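You operate a simulated robot arm through the tools that you are given. There is no shell and no other tool. Be economical: measure what you need, move in short steps, check, and stop when the job is done.

Carry out the task below with a simulated robot arm. There is one attempt and no reset: what you move stays moved.

TASK
Shut the strap drawer.

It is judged by the outcome, as a careful person would: the job done as asked, and still so three seconds after it is handed in. It fails if anything else is knocked over, pushed out of place, dropped, spilled or broken.

THE ROBOT
A 6-joint arm with a two-finger parallel gripper, fixed in place. Base frame: the origin is at the foot of the arm, x ahead of it, y to its left, z up. Lengths are in mm, angles in degrees, forces in N, time in s.
With the tool pointing down near the work surface it reaches from about 220 to 620 mm from the base axis. Its first joint turns from -66.0 to 66.0 degrees. Payload 2.7 kg.
Tool frame: the origin (TCP) lies between the finger pads and is the grasp point; the fingertips stand 23 mm ahead of it; z points along the fingers, y is the line along which they close. The gripper opens to 94 mm. The fingers are 38 mm wide and 10 mm thick; the gripper's body (54 by 96 mm) begins 39 mm behind the TCP.
Orientation is told as [roll, pitch, yaw] about the base's x, y, z axes, in that order, counted from this pose: with the fingers straight down and closing along the base's y, the tool's x points along the base's -x, its y along +y and its z along -z.

THE INTERFACE
- The arm moves only by the tool jog_arm. Its argument "targets" is a list of rows, each a list of 6 numbers: the shift along the tool's x, y, z in units of 400 mm (1.0 is 400 mm), then the turn, a rotation vector about the tool's x, y, z in units of 90 degrees (1.0 is 90 degrees). In form: [[tx, ty, tz, wx, wy, wz], ...]. A call has 1 to 20 rows; each row is the pose to reach, as a shift and turn from the pose commanded when the call began, along the tool's axes at that moment. "claw" is the gripper command, from -1 (fully open) to 1 (shut), values between in proportion, set as the call begins (left out, the last holds). A call with a number of a shift or a turn outside -1 to 1 is refused whole. A row lasts 0.2 s, in which the tool goes at most 50 mm and 8.6 degrees; a call with a longer step from one row to the next is refused whole, and so is a gripper value outside its range. A pose out of reach is approached as far as the arm can. The call stops where the force on the tool passes 40 N (or 10 N more than at its start, if that is more) or the arm is blocked; 0.2 s more then pass. The fingers move at their own pace (about 45 mm/s each) and stop on an object; they squeeze with about 31 N. The grip force told is the motor's: it shows also when the fingers shut on nothing. Time passes only in rows, and 0.2 s behind the last, so rows that repeat a pose let the fingers close. It gives the time, the measured TCP pose, the force on the tool (base axes), the opening and the grip force at its end, in the units of the frame above (readings bear some noise).
- Cameras (640 x 400 px; columns grow to the right, rows downward): "scene" is fixed at [59.8, -434.5, 1383.9]; the picture's right is [0.86, -0.50, 0.00], its down [-0.38, -0.65, -0.65] and it looks along [0.33, 0.56, -0.76] (base axes); focal length 287 px, centre (320, 200). "wrist" rides on the gripper at [-39, 0, -44] in the tool frame; the picture's right is [0.00, -1.00, 0.00], its down [0.97, 0.00, -0.24] and it looks along [0.24, 0.00, 0.97] (tool axes); focal length 218 px, centre (320, 200).
- grab_frame(camera): a new picture of that camera. No time passes.
- point_at(camera, pixels): there is no depth. For up to 12 entries [column, row, z] of the newest picture of that camera ("zoom" is the newest enlarged one), the place [x, y] in the base frame at which the ray of that pixel passes the height z, good to about 2 mm. No time passes.
- inspect(camera, box): a new picture of the part [left, top, right, bottom] of that camera's present view, enlarged. No time passes.
- sign_off(): hands the job in; it is judged then, once.

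Work in short steps. Measure before you move; look again where a grasp or a placing could have gone wrong, and mend it. You have 60 turns and 30 pictures in all, the two below and enlarged ones among them. Open the gripper and draw the arm clear of the work before you hand the job in, unless the task says otherwise; then end with one line.

The tools are called after "Emit:" as name(argument=value, ...) on one line, values as JSON. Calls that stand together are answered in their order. jog_arm: Moves the arm, as the interface text tells. Its arguments: {"type":"object","properties":{"targets":{"type":"array","items":{"type":"array","items":{"type":"number"}}},"claw":{"type":"number"}},"required":["targets"]} The other tools are called the same way: grab_frame (camera) takes a picture; point_at (camera, pixels) gives the place at which the rays of pixels pass given heights; inspect (camera, box) takes an enlarged picture of a part of a camera's view; sign_off () hands the job in.

At the start:

```text
clock: 0.0
position: [335.6, 92.9, 1036.3]
tcp_rot: [-0.1, -0.1, -0.1]
ft_force: [-0.6, 0.1, 0.5]
grip_width: 93.9
gripper_force: 0.0
```

scene: 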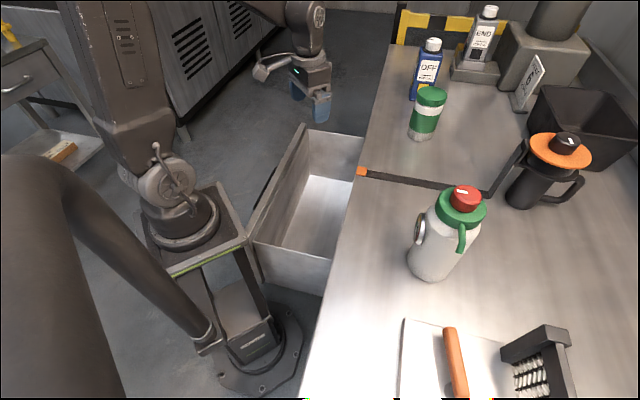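
wrist: 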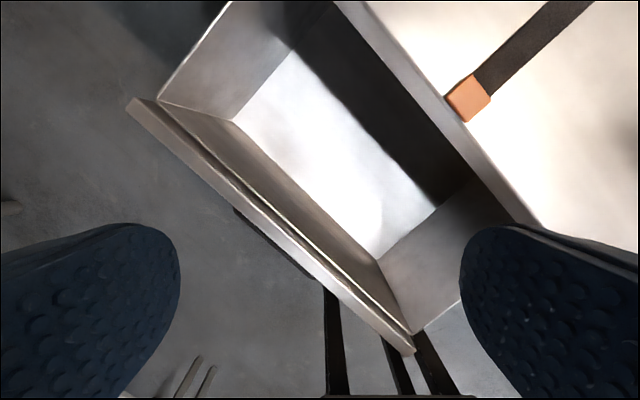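

The drawer stands open below the bench edge, and a strap with an orange end reaches the edge around scene (362,172). I'll take a closer look before measuring.

Emit:
inspect(camera="scene", box=[230, 100, 430, 300])

Emit:
inspect(camera="scene", box=[340, 80, 640, 260])

Emit:
point_at(camera="wrist", pixels=[[130, 100, 690], [413, 352, 690], [160, 100, 690], [410, 332, 690], [335, 0, 700], [540, 225, 700], [467, 98, 700], [130, 100, 660], [413, 352, 660], [232, 3, 690], [590, 3, 700]])

```text
2.00 times, centred on (330, 200) of scene
```

zoom: 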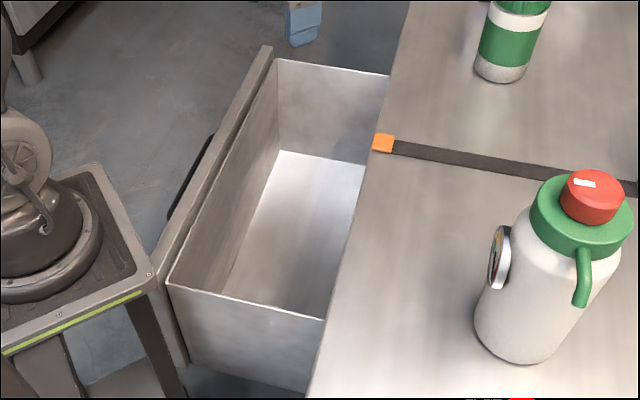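

```text
2.13 times, centred on (490, 170) of scene
```

zoom: 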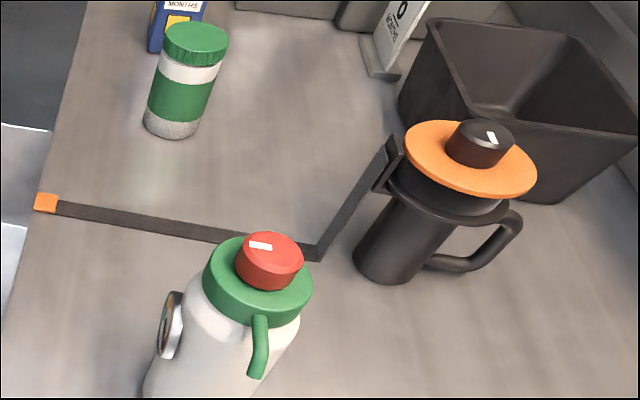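

```text
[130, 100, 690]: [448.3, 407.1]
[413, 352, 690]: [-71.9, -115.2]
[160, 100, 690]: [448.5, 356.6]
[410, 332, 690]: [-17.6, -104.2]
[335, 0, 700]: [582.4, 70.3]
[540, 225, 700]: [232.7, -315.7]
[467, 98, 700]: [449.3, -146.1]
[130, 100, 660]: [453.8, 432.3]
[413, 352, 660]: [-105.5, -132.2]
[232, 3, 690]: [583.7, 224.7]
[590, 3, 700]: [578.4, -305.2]
```

Emit:
grab_frame(camera="scene")

Emit:
point_at(camera="scene", pixels=[[362, 172, 700], [356, 172, 700], [396, 40, 700], [305, 398, 700], [302, 125, 660], [252, 244, 660], [258, 285, 500], [308, 130, 660], [256, 242, 660], [308, 175, 560], [304, 125, 690], [254, 240, 690]])

Emit:
inspect(camera="scene", box=[330, 145, 410, 195])

Emit:
inspect(camera="wrist", box=[380, 40, 580, 165])

```text
25 pictures are left
```

scene: 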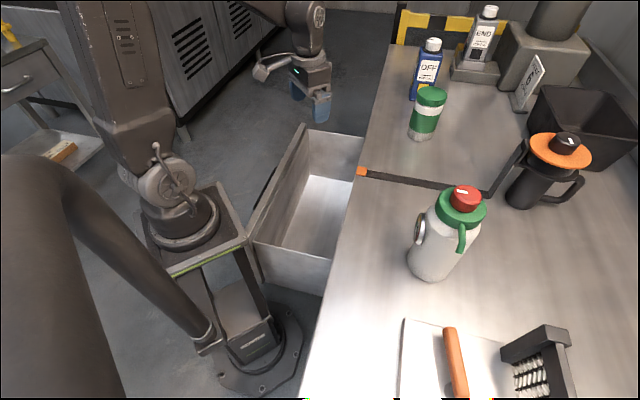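

```text
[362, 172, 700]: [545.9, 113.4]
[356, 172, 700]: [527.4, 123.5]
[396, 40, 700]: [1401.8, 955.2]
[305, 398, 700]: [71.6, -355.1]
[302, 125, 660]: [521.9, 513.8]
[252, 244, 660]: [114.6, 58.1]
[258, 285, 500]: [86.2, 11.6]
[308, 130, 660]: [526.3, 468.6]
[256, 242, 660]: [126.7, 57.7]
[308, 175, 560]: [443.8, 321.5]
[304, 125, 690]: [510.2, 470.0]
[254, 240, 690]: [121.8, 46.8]
```

```text
8.00 times, centred on (370, 170) of scene
```

zoom: 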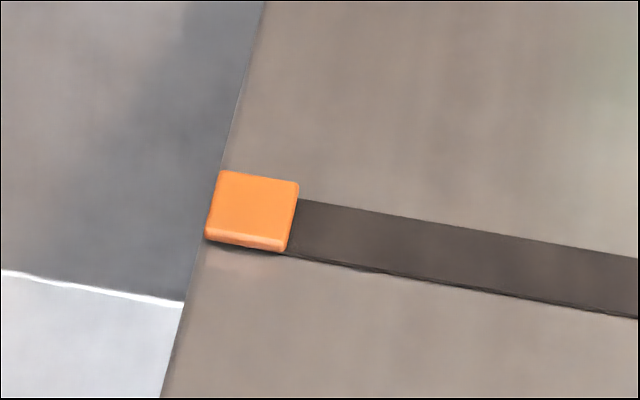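

```text
3.20 times, centred on (480, 102) of wrist
```

zoom: 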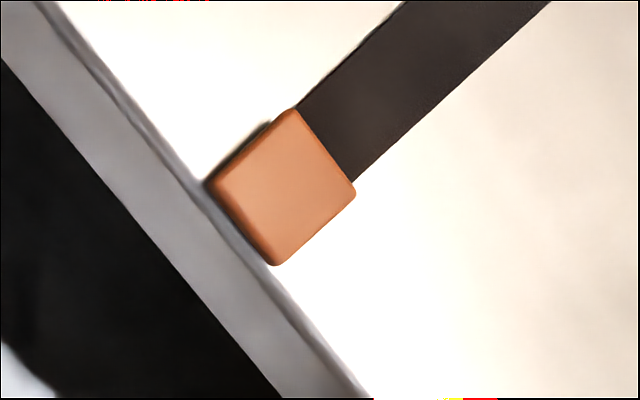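

Triangulating both cameras puts the bench top at z≈880 and the top of the drawer front at z≈830. The front's ends are near (421,292) and (112,-29), so the drawer closes along (+1,-1), at 45° to the base axes. I'll move the tool to just outside the front, staying high, with the closed fingers tilted 45° toward the drawer.

Emit:
jog_arm(targets=[[0.045, 0.0353, 0.0238, 0.0245, -0.0592, 0.0592], [0.09, 0.0706, 0.0475, 0.049, -0.1184, 0.1184], [0.135, 0.1059, 0.0713, 0.0735, -0.1776, 0.1776], [0.18, 0.1413, 0.095, 0.098, -0.2368, 0.2368], [0.225, 0.1766, 0.1188, 0.1226, -0.2959, 0.2959], [0.27, 0.2119, 0.1425, 0.1471, -0.3551, 0.3551], [0.315, 0.2472, 0.1663, 0.1716, -0.4143, 0.4143], [0.36, 0.2825, 0.19, 0.1961, -0.4735, 0.4735], [0.36, 0.2825, 0.19, 0.1961, -0.4735, 0.4735]], claw=1)

Emit:
grab_frame(camera="scene")

Emit:
grab_frame(camera="wrist")

```text
clock: 2.0
position: [246.6, 175.3, 956.9]
tcp_rot: [0.1, -45.0, -45.1]
ft_force: [0.7, 0.4, 0.2]
grip_width: 0.0
gripper_force: 31.0
out of reach, approached as far as the arm can: row 7, 8, 9
```

```text
22 pictures are left
```

scene: 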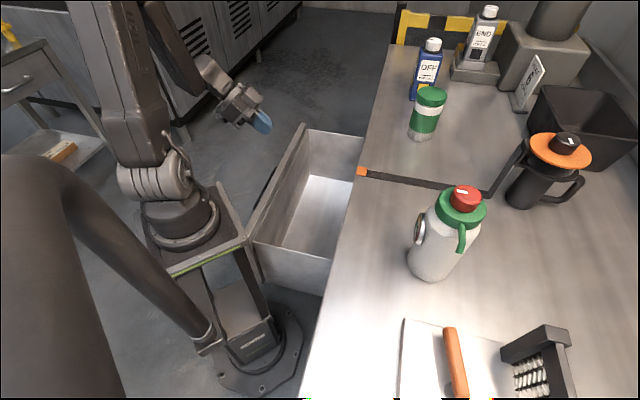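

```text
21 pictures are left
```

wrist: 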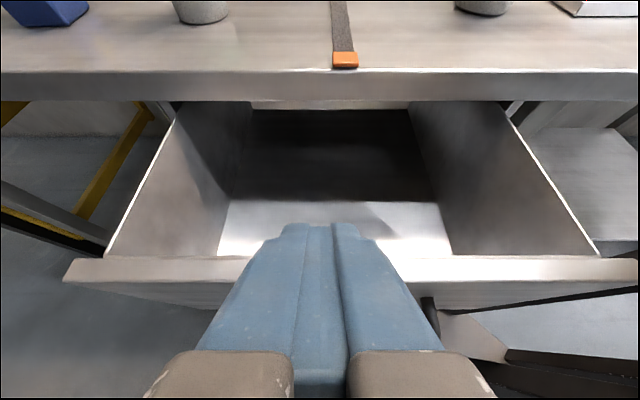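

The strap and tag lie at the middle of the drawer. The arm fell short of the target, probably at the first-joint limit because of the tilt. I'll measure the front from this view.

Emit:
point_at(camera="wrist", pixels=[[65, 280, 830], [80, 260, 830], [630, 258, 830], [345, 66, 880], [100, 70, 880], [600, 70, 880], [345, 98, 850], [65, 280, 810], [80, 260, 810], [630, 258, 810], [250, 103, 830], [65, 280, 850]])

Emit:
point_at(camera="scene", pixels=[[302, 125, 830], [302, 125, 810], [302, 125, 850], [254, 240, 830], [254, 240, 810], [363, 172, 880], [361, 137, 830], [270, 172, 800], [256, 205, 800], [308, 133, 830]])

Emit:
inspect(camera="scene", box=[230, 110, 330, 270])

```text
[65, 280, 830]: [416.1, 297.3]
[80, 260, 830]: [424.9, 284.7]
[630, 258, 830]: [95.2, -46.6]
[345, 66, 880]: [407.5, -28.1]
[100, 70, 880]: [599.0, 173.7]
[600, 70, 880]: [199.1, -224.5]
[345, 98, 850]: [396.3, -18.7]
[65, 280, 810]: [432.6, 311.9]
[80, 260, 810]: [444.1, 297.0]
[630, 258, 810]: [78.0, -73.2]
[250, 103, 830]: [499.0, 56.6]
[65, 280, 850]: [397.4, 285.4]
```

```text
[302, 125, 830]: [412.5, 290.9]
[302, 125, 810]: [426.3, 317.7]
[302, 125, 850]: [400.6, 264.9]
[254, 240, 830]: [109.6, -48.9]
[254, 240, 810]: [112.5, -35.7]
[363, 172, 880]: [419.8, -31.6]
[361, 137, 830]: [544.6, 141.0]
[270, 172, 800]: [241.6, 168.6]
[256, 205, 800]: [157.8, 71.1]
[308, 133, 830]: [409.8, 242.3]
```

```text
2.50 times, centred on (280, 190) of scene
```

zoom: 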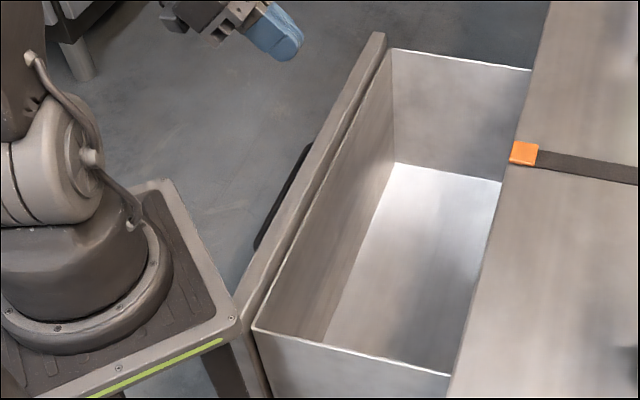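

The drawer front's outer face is at p=(x−y)/√2≈84 with its top at z≈823, and the bench edge is at p≈308. I'll reduce the tilt to 25° so the start point comes within reach.

Emit:
jog_arm(targets=[[0, 0, 0, 0, 0.074, 0], [0, 0, 0, 0, 0.148, 0], [0, 0, 0, 0, 0.222, 0], [0, 0, 0, 0, 0.222, 0]])

```text
clock: 3.0
position: [247.2, 177.1, 956.4]
tcp_rot: [0.1, -24.8, -45.0]
ft_force: [-0.3, -0.2, 0.5]
grip_width: 0.0
gripper_force: 31.1
```

Emit:
jog_arm(targets=[[0.0453, -0.0187, -0.0212, 0, 0, 0], [0.0906, -0.0375, -0.0423, 0, 0, 0], [0.1276, -0.0375, 0.037, 0, 0, 0], [0.1646, -0.0375, 0.1163, 0, 0, 0], [0.2016, -0.0375, 0.1957, 0, 0, 0]])

Emit:
inspect(camera="scene", box=[200, 80, 360, 180])

Emit:
grab_frame(camera="wrist")

```text
clock: 4.2
position: [207.4, 195.8, 850.4]
tcp_rot: [0.1, -25.0, -45.0]
ft_force: [0.2, 0.2, 0.1]
grip_width: 0.0
gripper_force: 31.2
out of reach, approached as far as the arm can: row 2, 3, 4
```

```text
4.00 times, centred on (280, 130) of scene
```

zoom: 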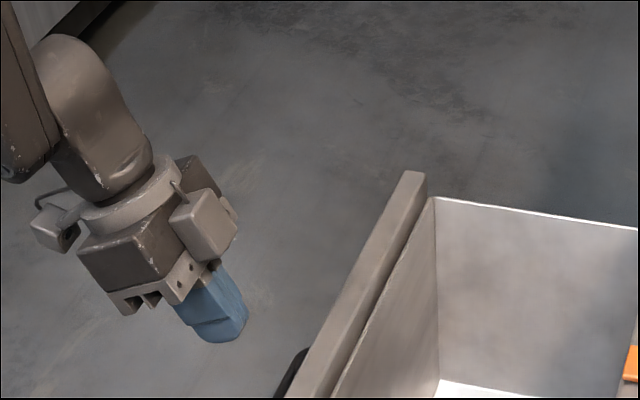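

```text
18 pictures are left
```

wrist: 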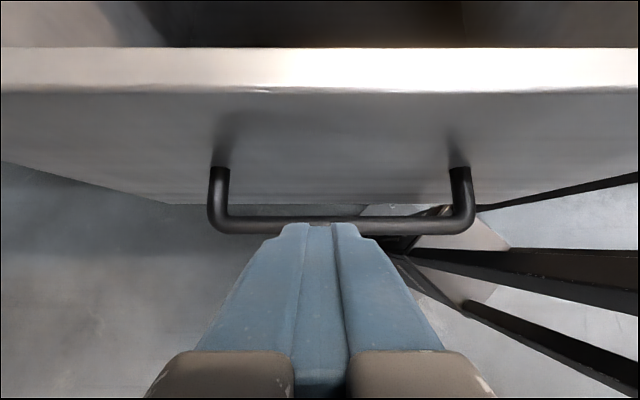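

The bar handle is well below the fingertips (about z 745), so the plain face above it is free to push on. I'll lower to z≈818 and push inward.

Emit:
jog_arm(targets=[[0.034, 0, 0.0725, 0, 0, 0], [-0.0113, 0, 0.0937, 0, 0, 0], [-0.0453, 0, 0.1095, 0, 0, 0], [-0.0634, 0, 0.118, 0, 0, 0], [-0.0815, 0, 0.1264, 0, 0, 0], [-0.0996, 0, 0.1349, 0, 0, 0], [-0.1178, 0, 0.1433, 0, 0, 0], [-0.1359, 0, 0.1518, 0, 0, 0], [-0.154, 0, 0.1603, 0, 0, 0], [-0.1721, 0, 0.1687, 0, 0, 0], [-0.1902, 0, 0.1772, 0, 0, 0], [-0.2084, 0, 0.1856, 0, 0, 0]])

Emit:
grab_frame(camera="scene")

Emit:
grab_frame(camera="wrist")

```text
clock: 6.8
position: [290.9, 123.5, 827.3]
tcp_rot: [-0.3, -24.9, -44.8]
ft_force: [-0.5, 0.3, 1.6]
grip_width: 0.0
gripper_force: 30.7
out of reach, approached as far as the arm can: row 1, 2, 3, 4, 5, 6, 7, 8, 9, 10, 11, 12
```

```text
17 pictures are left
```

scene: 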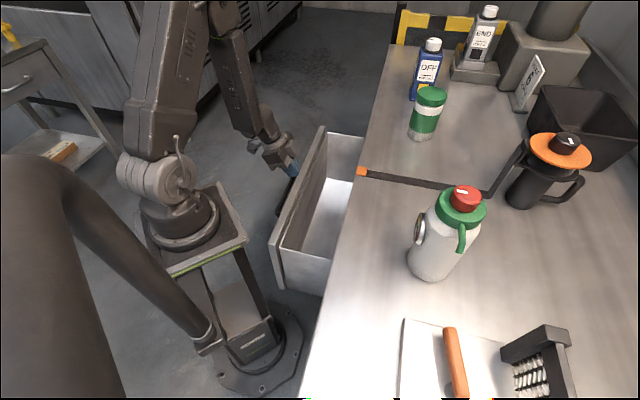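

```text
16 pictures are left
```

wrist: 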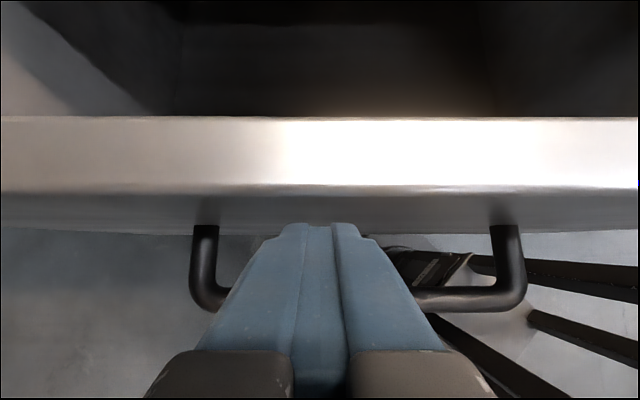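

The drawer is sliding: the front is now at p≈145 and no force is building up. I'll keep pushing and lower the tool slightly for more overlap.

Emit:
jog_arm(targets=[[-0.0176, 0, 0.0097, 0, 0, 0], [-0.0351, 0, 0.0193, 0, 0, 0], [-0.0527, 0, 0.029, 0, 0, 0], [-0.0702, 0, 0.0386, 0, 0, 0], [-0.0878, 0, 0.0483, 0, 0, 0], [-0.1054, 0, 0.058, 0, 0, 0], [-0.1229, 0, 0.0676, 0, 0, 0], [-0.1405, 0, 0.0773, 0, 0, 0], [-0.158, 0, 0.0869, 0, 0, 0], [-0.1756, 0, 0.0966, 0, 0, 0], [-0.1932, 0, 0.1063, 0, 0, 0], [-0.2107, 0, 0.1159, 0, 0, 0], [-0.2283, 0, 0.1256, 0, 0, 0], [-0.2458, 0, 0.1352, 0, 0, 0]])

Emit:
grab_frame(camera="scene")

Emit:
grab_frame(camera="wrist")

```text
clock: 9.8
position: [370.8, 43.9, 819.0]
tcp_rot: [0.0, -25.0, -45.0]
ft_force: [-0.2, 0.2, 0.3]
grip_width: 0.2
gripper_force: 30.9
```

```text
15 pictures are left
```

scene: 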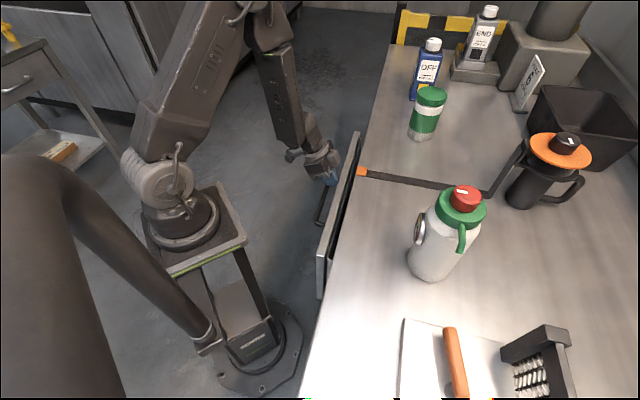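

```text
14 pictures are left
```

wrist: 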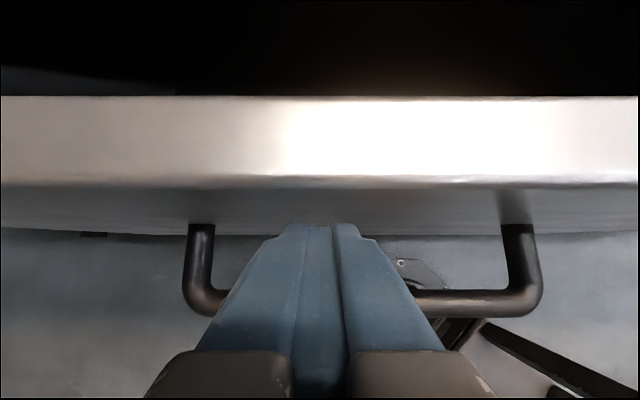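

Around 30–50 mm remain. I'll push on slowly until it stops.

Emit:
jog_arm(targets=[[-0.0091, 0, 0.0042, 0, 0, 0], [-0.0181, 0, 0.0085, 0, 0, 0], [-0.0272, 0, 0.0127, 0, 0, 0], [-0.0362, 0, 0.0169, 0, 0, 0], [-0.0453, 0, 0.0212, 0, 0, 0], [-0.0544, 0, 0.0254, 0, 0, 0], [-0.0634, 0, 0.0296, 0, 0, 0], [-0.0725, 0, 0.0338, 0, 0, 0], [-0.0815, 0, 0.0381, 0, 0, 0], [-0.0906, 0, 0.0423, 0, 0, 0], [-0.0997, 0, 0.0465, 0, 0, 0], [-0.1087, 0, 0.0508, 0, 0, 0]])

Emit:
grab_frame(camera="scene")

Emit:
grab_frame(camera="wrist")

```text
clock: 12.4
position: [401.4, 11.3, 818.6]
tcp_rot: [-0.1, -24.6, -44.7]
ft_force: [-20.8, 16.8, 10.9]
grip_width: 0.0
gripper_force: 30.7
```

```text
13 pictures are left
```

scene: 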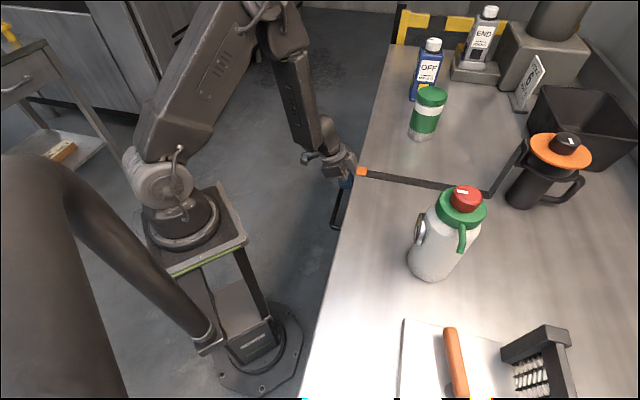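

```text
12 pictures are left
```

wrist: 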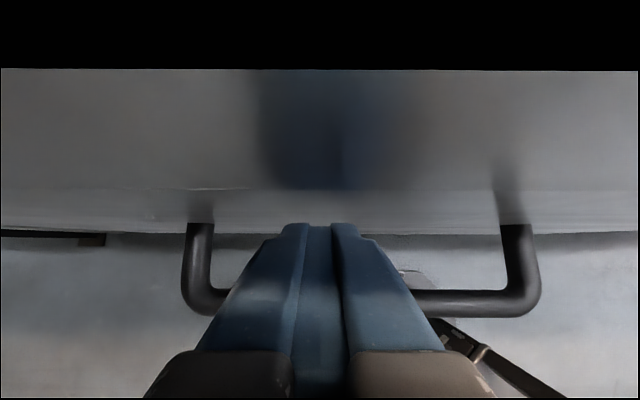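

It's blocked with about 29 N at p≈276, so the front is near 303. That could be the drawer's stop or the camera body touching the bench, so I'll back off and look.

Emit:
jog_arm(targets=[[0.045, 0, -0.021, 0, 0, 0], [0.136, 0, -0.0635, 0, 0, 0], [0.226, 0, -0.106, 0, 0, 0], [0.18, 0, -0.2, 0, 0, 0], [0.14, 0, -0.29, 0, 0, 0], [0.14, 0, -0.29, 0, 0, 0]])

Emit:
grab_frame(camera="wrist")

Emit:
inspect(camera="scene", box=[290, 110, 420, 310])

```text
clock: 13.8
position: [332.6, 81.2, 902.2]
tcp_rot: [0.0, -24.9, -44.9]
ft_force: [-0.5, 0.1, -0.6]
grip_width: 0.0
gripper_force: 31.2
```

```text
11 pictures are left
```

wrist: 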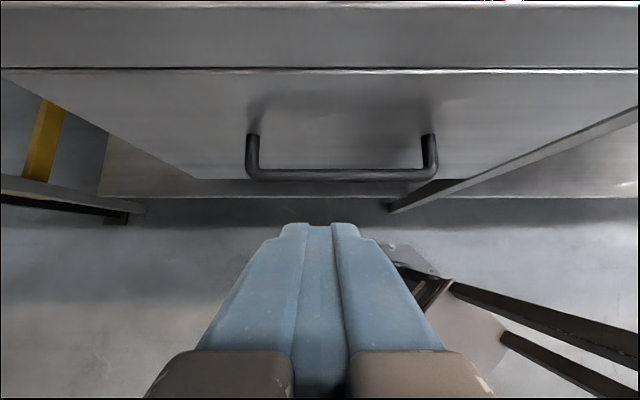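

```text
2.00 times, centred on (355, 210) of scene
```

zoom: 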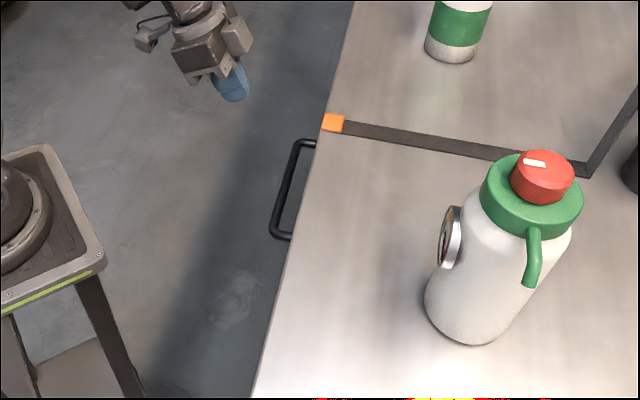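

Emit:
inspect(camera="wrist", box=[200, 0, 480, 190])

Emit:
jog_arm(targets=[[0, 0, 0, 0, -0.074, 0], [0, 0, 0, 0, -0.148, 0], [0, 0, 0, 0, -0.222, 0], [0, 0, 0, 0, -0.222, 0]])

Emit:
grab_frame(camera="wrist")

```text
2.11 times, centred on (340, 95) of wrist
```

zoom: 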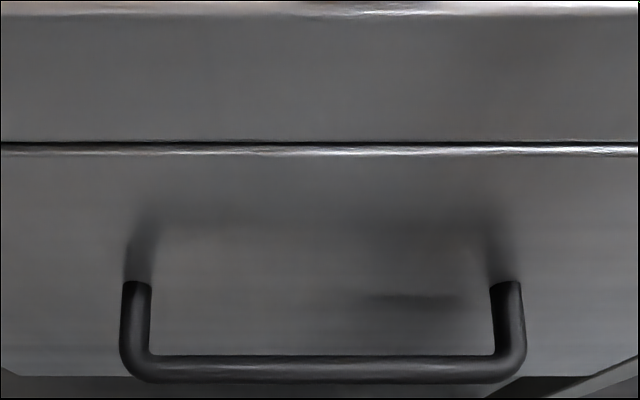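

```text
clock: 14.8
position: [332.1, 80.1, 901.0]
tcp_rot: [0.0, -45.1, -44.9]
ft_force: [0.0, 0.0, 0.3]
grip_width: 0.2
gripper_force: 31.4
```

```text
8 pictures are left
```

wrist: 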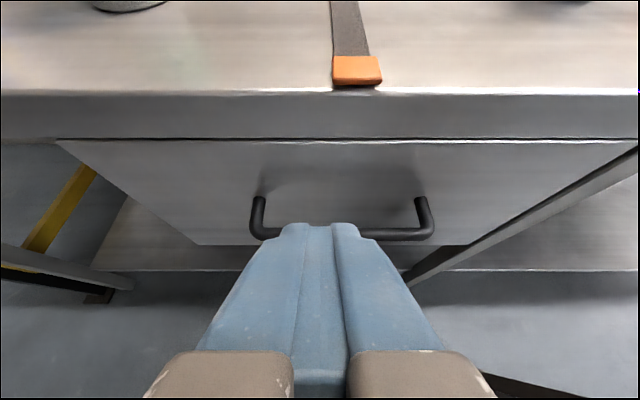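

The front looks flush, but the last push ended at its commanded pose rather than on a force stop. I'll confirm with a second gentle push at 45° tilt, which keeps the camera body clear of the bench.

Emit:
jog_arm(targets=[[0.0548, 0, 0.0548, 0, 0, 0], [0.1096, 0, 0.1096, 0, 0, 0], [0.1644, 0, 0.1644, 0, 0, 0], [0.0937, 0, 0.2351, 0, 0, 0], [0.023, 0, 0.3058, 0, 0, 0], [0.0089, 0, 0.3199, 0, 0, 0], [0.0018, 0, 0.327, 0, 0, 0], [-0.0035, 0, 0.3323, 0, 0, 0], [-0.0088, 0, 0.3376, 0, 0, 0], [-0.0141, 0, 0.3429, 0, 0, 0], [-0.0194, 0, 0.3482, 0, 0, 0], [-0.0247, 0, 0.3535, 0, 0, 0]])

Emit:
grab_frame(camera="wrist")

```text
clock: 16.3
position: [413.0, 28.5, 821.6]
tcp_rot: [-0.7, -44.3, -43.7]
ft_force: [-6.2, 5.9, 3.5]
grip_width: 0.1
gripper_force: 31.0
stopped in row 7: the force on the tool passed its limit (the readings are from after the stop); the commanded pose is now the measured one
out of reach, approached as far as the arm can: row 2, 3, 4, 5, 6, 7
```

```text
7 pictures are left
```

wrist: 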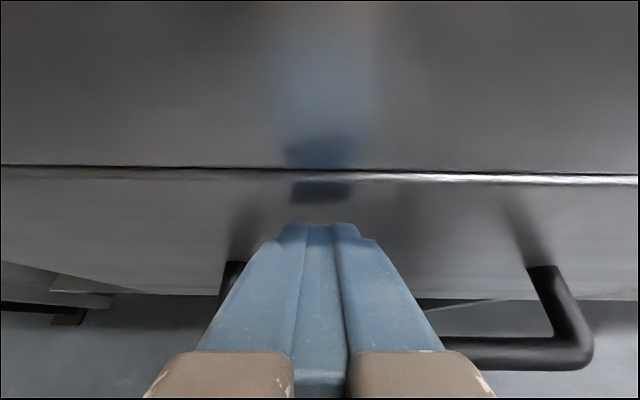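

The push hit a firm stop with the front at p≈302, the same as before, so the drawer is fully in and flush. I'll withdraw, open the gripper and make a last check.

Emit:
jog_arm(targets=[[0.0707, 0, -0.0707, 0, 0, 0], [0.1414, 0, -0.1414, 0, 0, 0], [0.18, 0, -0.18, 0, 0, 0], [0.12, 0, -0.24, 0, 0, 0], [0.06, 0, -0.3, 0, 0, 0], [0.0, 0, -0.36, 0, 0, 0]])

Emit:
jog_arm(targets=[[0, 0, 0, 0, 0, 0], [0, 0, 0, 0, 0, 0], [0, 0, 0, 0, 0, 0], [0, 0, 0, 0, 0, 0], [0, 0, 0, 0, 0, 0], [0, 0, 0, 0, 0, 0], [0, 0, 0, 0, 0, 0]], claw=-1)

Emit:
grab_frame(camera="wrist")

Emit:
grab_frame(camera="scene")

```text
clock: 17.7
position: [343.5, 98.5, 923.3]
tcp_rot: [-0.8, -44.5, -43.8]
ft_force: [0.1, -0.2, 0.0]
grip_width: 0.0
gripper_force: 31.0
out of reach, approached as far as the arm can: row 1, 2, 3
```

```text
clock: 19.3
position: [342.7, 97.8, 925.0]
tcp_rot: [-0.7, -44.5, -43.9]
ft_force: [-0.1, 0.2, -0.5]
grip_width: 94.4
gripper_force: 0.1
```

```text
6 pictures are left
```

wrist: 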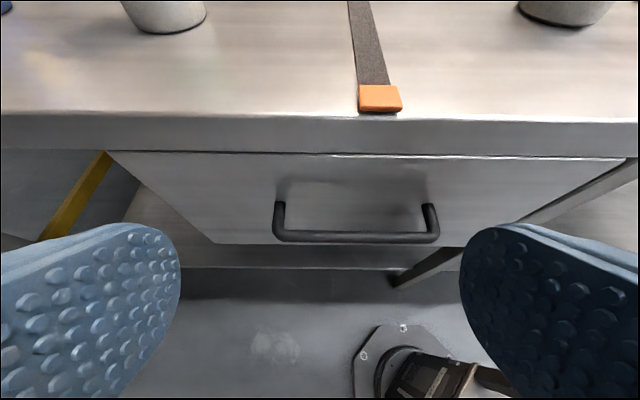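

```text
5 pictures are left
```

scene: 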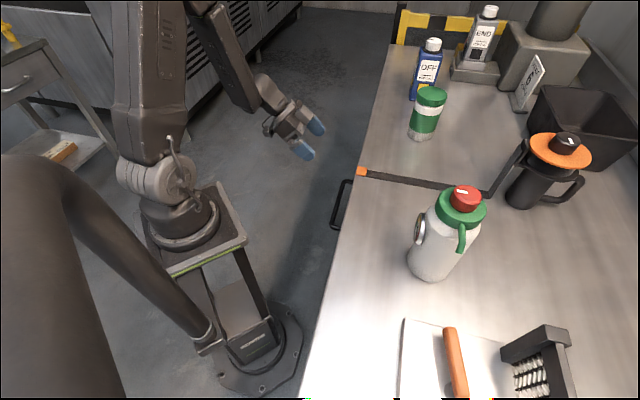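

The drawer front is flush under the bench edge. The strap, bottles and flask are where they started, and the arm is clear with the gripper open.

Emit:
sign_off()

```text
The job is handed in.
```

The strap drawer is shut: its front sits flush under the bench edge, a second push met a firm stop, and nothing else on the bench appears to have moved.
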